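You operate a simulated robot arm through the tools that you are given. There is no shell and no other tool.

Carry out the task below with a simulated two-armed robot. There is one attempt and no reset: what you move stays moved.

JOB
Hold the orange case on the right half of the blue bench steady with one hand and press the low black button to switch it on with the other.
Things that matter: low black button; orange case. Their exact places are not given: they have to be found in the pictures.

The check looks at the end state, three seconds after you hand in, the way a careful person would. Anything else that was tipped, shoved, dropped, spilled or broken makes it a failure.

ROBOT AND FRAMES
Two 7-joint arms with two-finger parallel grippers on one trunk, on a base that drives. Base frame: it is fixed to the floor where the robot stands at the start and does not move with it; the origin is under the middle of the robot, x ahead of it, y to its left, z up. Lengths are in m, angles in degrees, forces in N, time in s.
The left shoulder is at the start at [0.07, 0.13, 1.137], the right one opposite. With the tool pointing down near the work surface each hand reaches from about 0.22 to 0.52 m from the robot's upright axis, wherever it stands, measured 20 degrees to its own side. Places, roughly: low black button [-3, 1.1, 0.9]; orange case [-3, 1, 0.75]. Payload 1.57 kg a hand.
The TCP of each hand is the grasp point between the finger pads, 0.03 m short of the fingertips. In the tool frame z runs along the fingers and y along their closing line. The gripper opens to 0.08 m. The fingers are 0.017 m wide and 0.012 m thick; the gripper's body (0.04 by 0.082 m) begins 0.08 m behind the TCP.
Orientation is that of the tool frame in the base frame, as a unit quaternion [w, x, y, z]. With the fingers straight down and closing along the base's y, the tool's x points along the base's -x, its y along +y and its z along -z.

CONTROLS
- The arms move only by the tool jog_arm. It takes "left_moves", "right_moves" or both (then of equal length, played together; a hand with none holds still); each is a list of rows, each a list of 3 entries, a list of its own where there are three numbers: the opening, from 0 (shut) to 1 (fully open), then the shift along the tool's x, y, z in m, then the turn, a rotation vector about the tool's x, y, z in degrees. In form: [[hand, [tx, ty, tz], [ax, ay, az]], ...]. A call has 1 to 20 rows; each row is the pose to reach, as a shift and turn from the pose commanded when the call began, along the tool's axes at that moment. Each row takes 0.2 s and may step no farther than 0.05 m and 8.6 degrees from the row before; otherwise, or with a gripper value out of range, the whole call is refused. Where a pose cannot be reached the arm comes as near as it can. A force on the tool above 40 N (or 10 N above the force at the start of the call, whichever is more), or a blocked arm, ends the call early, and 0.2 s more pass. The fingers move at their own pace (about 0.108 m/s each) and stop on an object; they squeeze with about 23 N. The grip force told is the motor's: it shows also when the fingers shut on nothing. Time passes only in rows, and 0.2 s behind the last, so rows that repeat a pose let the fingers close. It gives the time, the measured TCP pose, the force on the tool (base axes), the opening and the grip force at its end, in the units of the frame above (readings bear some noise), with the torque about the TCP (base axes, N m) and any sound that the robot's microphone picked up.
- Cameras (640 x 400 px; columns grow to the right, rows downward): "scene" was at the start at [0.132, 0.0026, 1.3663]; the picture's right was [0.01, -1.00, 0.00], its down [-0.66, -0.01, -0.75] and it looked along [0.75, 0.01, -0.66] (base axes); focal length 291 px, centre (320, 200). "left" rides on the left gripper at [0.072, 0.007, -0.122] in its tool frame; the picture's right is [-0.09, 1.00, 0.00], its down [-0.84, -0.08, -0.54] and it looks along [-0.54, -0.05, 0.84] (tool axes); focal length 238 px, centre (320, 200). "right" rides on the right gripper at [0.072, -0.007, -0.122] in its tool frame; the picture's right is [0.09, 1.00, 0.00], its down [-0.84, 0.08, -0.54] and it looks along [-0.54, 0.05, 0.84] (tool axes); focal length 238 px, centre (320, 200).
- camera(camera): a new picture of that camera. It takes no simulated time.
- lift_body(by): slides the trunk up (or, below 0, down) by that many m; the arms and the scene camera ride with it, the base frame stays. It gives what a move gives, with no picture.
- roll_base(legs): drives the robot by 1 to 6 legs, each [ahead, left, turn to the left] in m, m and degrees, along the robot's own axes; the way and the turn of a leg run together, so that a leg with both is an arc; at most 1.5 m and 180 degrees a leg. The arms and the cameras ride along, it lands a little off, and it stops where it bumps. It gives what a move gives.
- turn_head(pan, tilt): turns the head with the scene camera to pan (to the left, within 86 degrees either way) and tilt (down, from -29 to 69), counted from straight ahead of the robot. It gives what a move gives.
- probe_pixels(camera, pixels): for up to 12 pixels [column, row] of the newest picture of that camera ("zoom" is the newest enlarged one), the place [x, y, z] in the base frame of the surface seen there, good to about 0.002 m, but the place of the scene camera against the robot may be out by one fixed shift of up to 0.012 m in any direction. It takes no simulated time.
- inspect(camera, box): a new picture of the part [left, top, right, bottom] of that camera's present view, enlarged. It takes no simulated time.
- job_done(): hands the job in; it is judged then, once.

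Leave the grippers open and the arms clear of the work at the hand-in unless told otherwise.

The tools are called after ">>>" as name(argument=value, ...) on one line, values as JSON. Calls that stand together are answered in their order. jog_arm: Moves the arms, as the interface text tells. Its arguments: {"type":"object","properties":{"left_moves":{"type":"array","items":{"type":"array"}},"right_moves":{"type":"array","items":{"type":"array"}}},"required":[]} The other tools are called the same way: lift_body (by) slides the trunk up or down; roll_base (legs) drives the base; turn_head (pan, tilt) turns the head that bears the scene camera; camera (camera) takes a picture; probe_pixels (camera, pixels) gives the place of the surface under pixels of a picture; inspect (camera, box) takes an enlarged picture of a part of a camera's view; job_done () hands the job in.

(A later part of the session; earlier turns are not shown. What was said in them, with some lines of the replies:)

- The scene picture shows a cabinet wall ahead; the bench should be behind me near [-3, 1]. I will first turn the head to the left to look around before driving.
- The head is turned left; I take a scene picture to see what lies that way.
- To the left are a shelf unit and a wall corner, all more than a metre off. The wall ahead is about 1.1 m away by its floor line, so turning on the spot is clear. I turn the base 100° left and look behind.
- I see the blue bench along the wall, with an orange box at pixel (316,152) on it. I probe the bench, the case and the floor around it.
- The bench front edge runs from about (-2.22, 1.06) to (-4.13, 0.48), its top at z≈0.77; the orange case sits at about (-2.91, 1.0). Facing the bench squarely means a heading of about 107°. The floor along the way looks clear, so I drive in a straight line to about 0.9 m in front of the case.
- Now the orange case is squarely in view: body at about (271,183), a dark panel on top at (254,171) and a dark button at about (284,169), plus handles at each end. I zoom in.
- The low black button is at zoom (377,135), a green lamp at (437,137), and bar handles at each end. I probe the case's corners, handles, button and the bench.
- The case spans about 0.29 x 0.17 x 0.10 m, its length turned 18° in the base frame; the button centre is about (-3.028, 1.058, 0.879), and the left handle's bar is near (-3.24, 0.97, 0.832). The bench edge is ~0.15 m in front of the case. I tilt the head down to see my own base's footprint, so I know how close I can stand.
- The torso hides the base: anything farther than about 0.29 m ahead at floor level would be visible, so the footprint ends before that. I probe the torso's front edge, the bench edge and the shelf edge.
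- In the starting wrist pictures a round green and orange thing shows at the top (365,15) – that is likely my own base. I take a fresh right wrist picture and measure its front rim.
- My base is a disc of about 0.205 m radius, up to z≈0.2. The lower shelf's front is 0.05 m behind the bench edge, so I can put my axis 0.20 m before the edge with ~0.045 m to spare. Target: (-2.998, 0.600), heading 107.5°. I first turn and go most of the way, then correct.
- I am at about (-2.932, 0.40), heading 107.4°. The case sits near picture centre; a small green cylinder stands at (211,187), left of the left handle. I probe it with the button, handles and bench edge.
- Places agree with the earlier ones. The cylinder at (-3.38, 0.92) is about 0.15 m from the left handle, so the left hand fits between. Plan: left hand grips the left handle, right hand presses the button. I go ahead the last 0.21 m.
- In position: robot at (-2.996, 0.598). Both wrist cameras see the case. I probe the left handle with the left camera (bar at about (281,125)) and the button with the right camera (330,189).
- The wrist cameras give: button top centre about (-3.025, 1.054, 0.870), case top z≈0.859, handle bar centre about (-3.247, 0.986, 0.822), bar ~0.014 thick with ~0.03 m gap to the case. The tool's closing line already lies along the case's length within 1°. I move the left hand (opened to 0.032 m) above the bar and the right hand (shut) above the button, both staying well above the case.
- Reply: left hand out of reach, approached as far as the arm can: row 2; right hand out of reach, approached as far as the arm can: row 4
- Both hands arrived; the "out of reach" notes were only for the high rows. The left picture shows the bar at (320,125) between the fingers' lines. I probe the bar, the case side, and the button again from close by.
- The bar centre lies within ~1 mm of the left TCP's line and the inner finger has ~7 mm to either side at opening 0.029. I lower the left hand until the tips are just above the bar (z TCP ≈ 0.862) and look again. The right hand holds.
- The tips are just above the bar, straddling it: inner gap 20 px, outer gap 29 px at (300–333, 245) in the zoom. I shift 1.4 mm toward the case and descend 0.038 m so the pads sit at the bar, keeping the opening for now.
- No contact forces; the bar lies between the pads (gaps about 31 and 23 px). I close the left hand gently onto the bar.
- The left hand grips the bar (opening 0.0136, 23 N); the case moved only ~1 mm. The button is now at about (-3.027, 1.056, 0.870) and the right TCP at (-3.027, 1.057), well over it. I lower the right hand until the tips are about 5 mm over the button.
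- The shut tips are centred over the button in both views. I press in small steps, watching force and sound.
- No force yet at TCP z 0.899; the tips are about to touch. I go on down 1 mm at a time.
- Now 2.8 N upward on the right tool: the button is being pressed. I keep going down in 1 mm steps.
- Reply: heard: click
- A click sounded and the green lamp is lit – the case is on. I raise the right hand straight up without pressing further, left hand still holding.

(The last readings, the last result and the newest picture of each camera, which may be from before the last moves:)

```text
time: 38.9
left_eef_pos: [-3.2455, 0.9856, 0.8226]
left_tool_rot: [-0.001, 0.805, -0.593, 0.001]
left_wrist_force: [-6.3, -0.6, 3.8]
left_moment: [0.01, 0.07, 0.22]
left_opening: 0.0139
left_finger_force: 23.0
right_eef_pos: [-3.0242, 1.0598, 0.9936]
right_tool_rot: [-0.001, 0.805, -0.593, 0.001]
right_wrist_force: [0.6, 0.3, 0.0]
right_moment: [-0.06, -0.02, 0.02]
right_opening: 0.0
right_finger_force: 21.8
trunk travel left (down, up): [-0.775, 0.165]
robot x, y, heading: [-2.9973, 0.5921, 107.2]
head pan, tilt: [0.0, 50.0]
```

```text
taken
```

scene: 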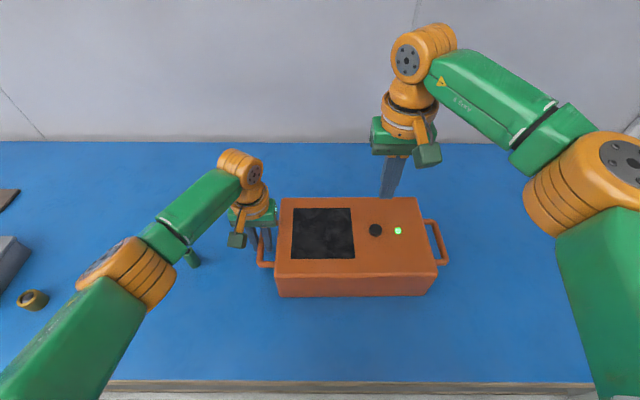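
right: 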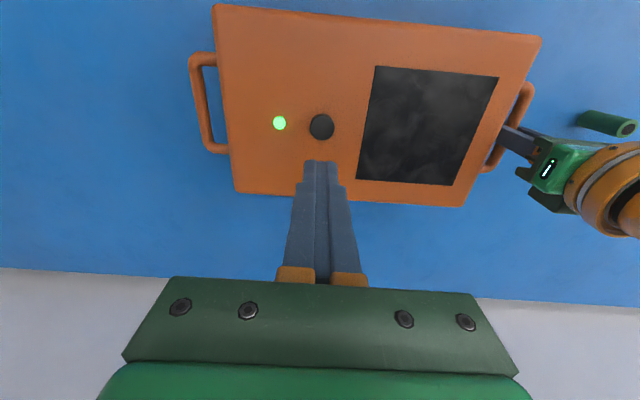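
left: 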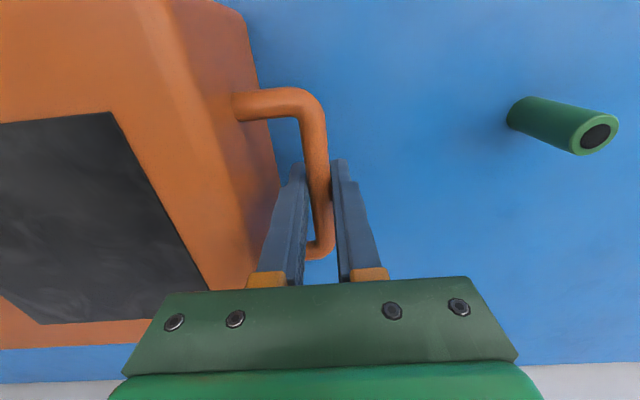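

The lamp stays lit after release. Now I open the left hand just to 0.029 m (so the inner finger doesn't touch the case), then lift it straight up off the handle.

>>> jog_arm(left_moves=[[0.2, [0, 0, 0], [0, 0, 0]], [0.28, [0, 0, 0], [0, 0, 0]], [0.36, [0, 0, 0], [0, 0, 0]], [0.36, [0, 0, 0], [0, 0, 0]]])

>>> inspect(camera="left", box=[220, 60, 420, 280])

```text
time: 39.9
left_eef_pos: [-3.2447, 0.9873, 0.8232]
left_tool_rot: [0.0, 0.806, -0.592, 0.001]
left_wrist_force: [0.9, 0.1, 0.8]
left_moment: [0.01, 0.01, 0.0]
left_opening: 0.0288
left_finger_force: 0.1
right_eef_pos: [-3.0223, 1.0606, 0.9927]
right_tool_rot: [0.0, 0.805, -0.593, -0.001]
right_wrist_force: [-0.4, 0.5, -0.7]
right_moment: [0.01, -0.01, -0.01]
right_opening: 0.0
right_finger_force: 20.8
trunk travel left (down, up): [-0.775, 0.165]
robot x, y, heading: [-2.9984, 0.5914, 107.5]
head pan, tilt: [0.0, 50.0]
```

```text
1.82 times, centred on (320, 170) of left
```

zoom: 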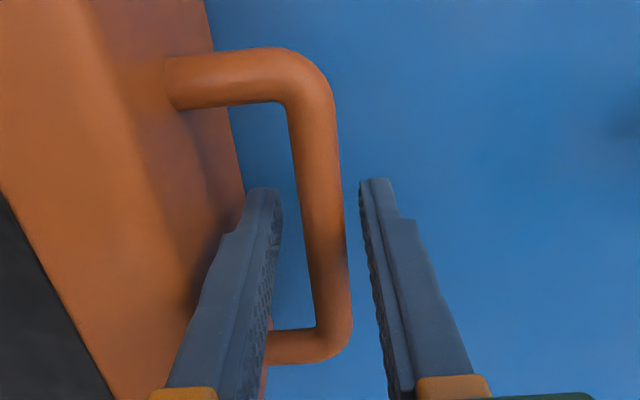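

The left fingers are free of the bar with forces near zero. I lift the left hand straight up 0.12 m, and draw the right hand back toward me at its present height, opening it.

>>> jog_arm(left_moves=[[0.36, [0, 0, -0.015], [0, 0, 0]], [0.36, [0, 0, -0.035], [0, 0, 0]], [0.36, [0, 0, -0.065], [0, 0, 0]], [0.36, [0, 0, -0.1], [0, 0, 0]], [0.36, [0, 0, -0.13], [0, 0, 0]], [0.36, [0, 0, -0.13], [0, 0, 0]]], right_moves=[[0, [0.0, 0, -0.01], [0, 0, 0]], [0, [0.03, -0.01, -0.025], [0, 0, 0]], [0, [0.065, -0.02, -0.05], [0, 0, 0]], [0.5, [0.1, -0.035, -0.08], [0, 0, 0]], [1, [0.13, -0.045, -0.11], [0, 0, 0]], [1, [0.15, -0.05, -0.13], [0, 0, 0]]])

>>> camera(camera="scene")

>>> camera(camera="left")

```text
time: 41.2
left_eef_pos: [-3.2457, 0.9893, 0.9538]
left_tool_rot: [-0.001, 0.806, -0.592, 0.001]
left_wrist_force: [-0.1, -0.2, -0.5]
left_moment: [-0.01, 0.05, 0.02]
left_opening: 0.029
left_finger_force: 0.0
right_eef_pos: [-2.9329, 0.9299, 1.1251]
right_tool_rot: [0.0, 0.805, -0.594, 0.001]
right_wrist_force: [0.0, -0.5, -0.2]
right_moment: [0.01, 0.0, -0.02]
right_opening: 0.0799
right_finger_force: 0.2
trunk travel left (down, up): [-0.775, 0.165]
robot x, y, heading: [-2.9932, 0.5929, 107.4]
head pan, tilt: [0.0, 50.0]
```

```text
taken
```

scene: 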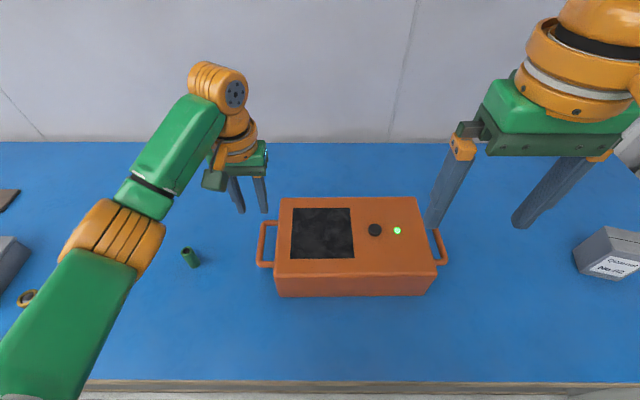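

```text
taken
```

left: 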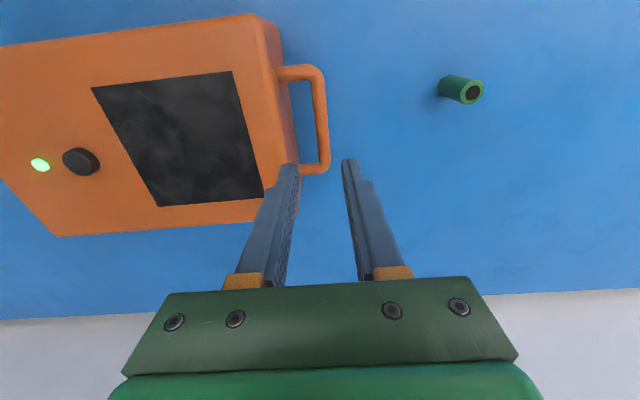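

The lamp is lit, the green cylinder still stands untouched at (190,257). I bring the left hand back up and outward the way it came, opening it once it is high.

>>> jog_arm(left_moves=[[0.36, [0, 0, -0.04], [0, 0, 0]], [0.36, [0.01, 0.01, -0.08], [0, 0, 0]], [0.5, [0.025, 0.03, -0.115], [0, 0, 0]], [0.8, [0.04, 0.05, -0.15], [0, 0, 0]], [1, [0.043, 0.075, -0.185], [0, 0, 0]], [1, [0.043, 0.077, -0.19], [0, 0, 0]], [1, [0.043, 0.077, -0.19], [0, 0, 0]]])

>>> camera(camera="scene")

>>> inspect(camera="scene", box=[160, 160, 470, 330])

```text
time: 42.9
left_eef_pos: [-3.3061, 0.9261, 1.1409]
left_tool_rot: [-0.001, 0.806, -0.592, 0.001]
left_wrist_force: [0.1, 0.2, -0.6]
left_moment: [0.02, 0.06, -0.01]
left_opening: 0.08
left_finger_force: 0.0
right_eef_pos: [-2.9343, 0.9308, 1.1251]
right_tool_rot: [-0.001, 0.805, -0.593, 0.0]
right_wrist_force: [-0.5, -0.5, -0.4]
right_moment: [0.03, 0.04, 0.04]
right_opening: 0.0797
right_finger_force: 0.1
trunk travel left (down, up): [-0.775, 0.165]
robot x, y, heading: [-2.994, 0.5937, 107.4]
head pan, tilt: [0.0, 50.0]
```

```text
taken
```

scene: 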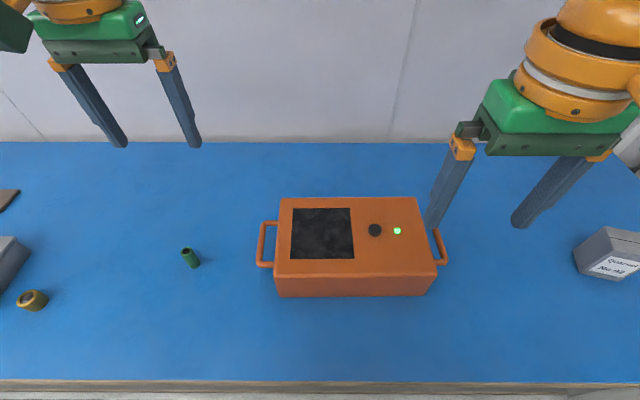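

```text
2.06 times, centred on (315, 245) of scene
```

zoom: 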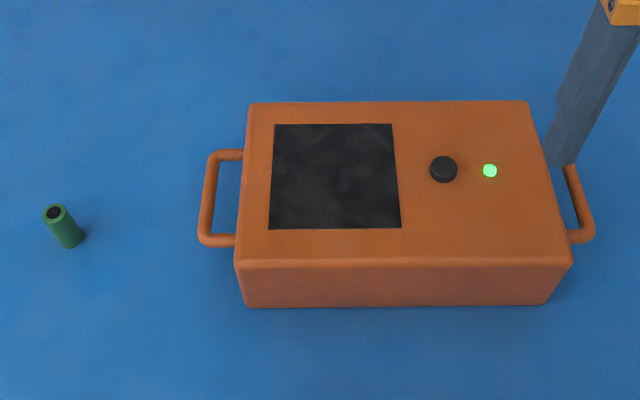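

The case is on (lamp lit at (397,231)) and stands where it was. The cylinder, ring and grey box are undisturbed. Both grippers are open and high above the bench, so I hand in.

>>> job_done()

```text
The job is handed in.
```

The orange case is switched on. I held its left handle with the left hand and pressed the low black button with the right. A click sounded and the green lamp lit, and it stayed lit after I let go.

The case shifted about 1 mm when I gripped the handle. In the last pictures nothing else on the bench had moved. At hand-in both grippers were open and raised well clear of the bench. The hand-in was accepted, but I was not told the verdict.
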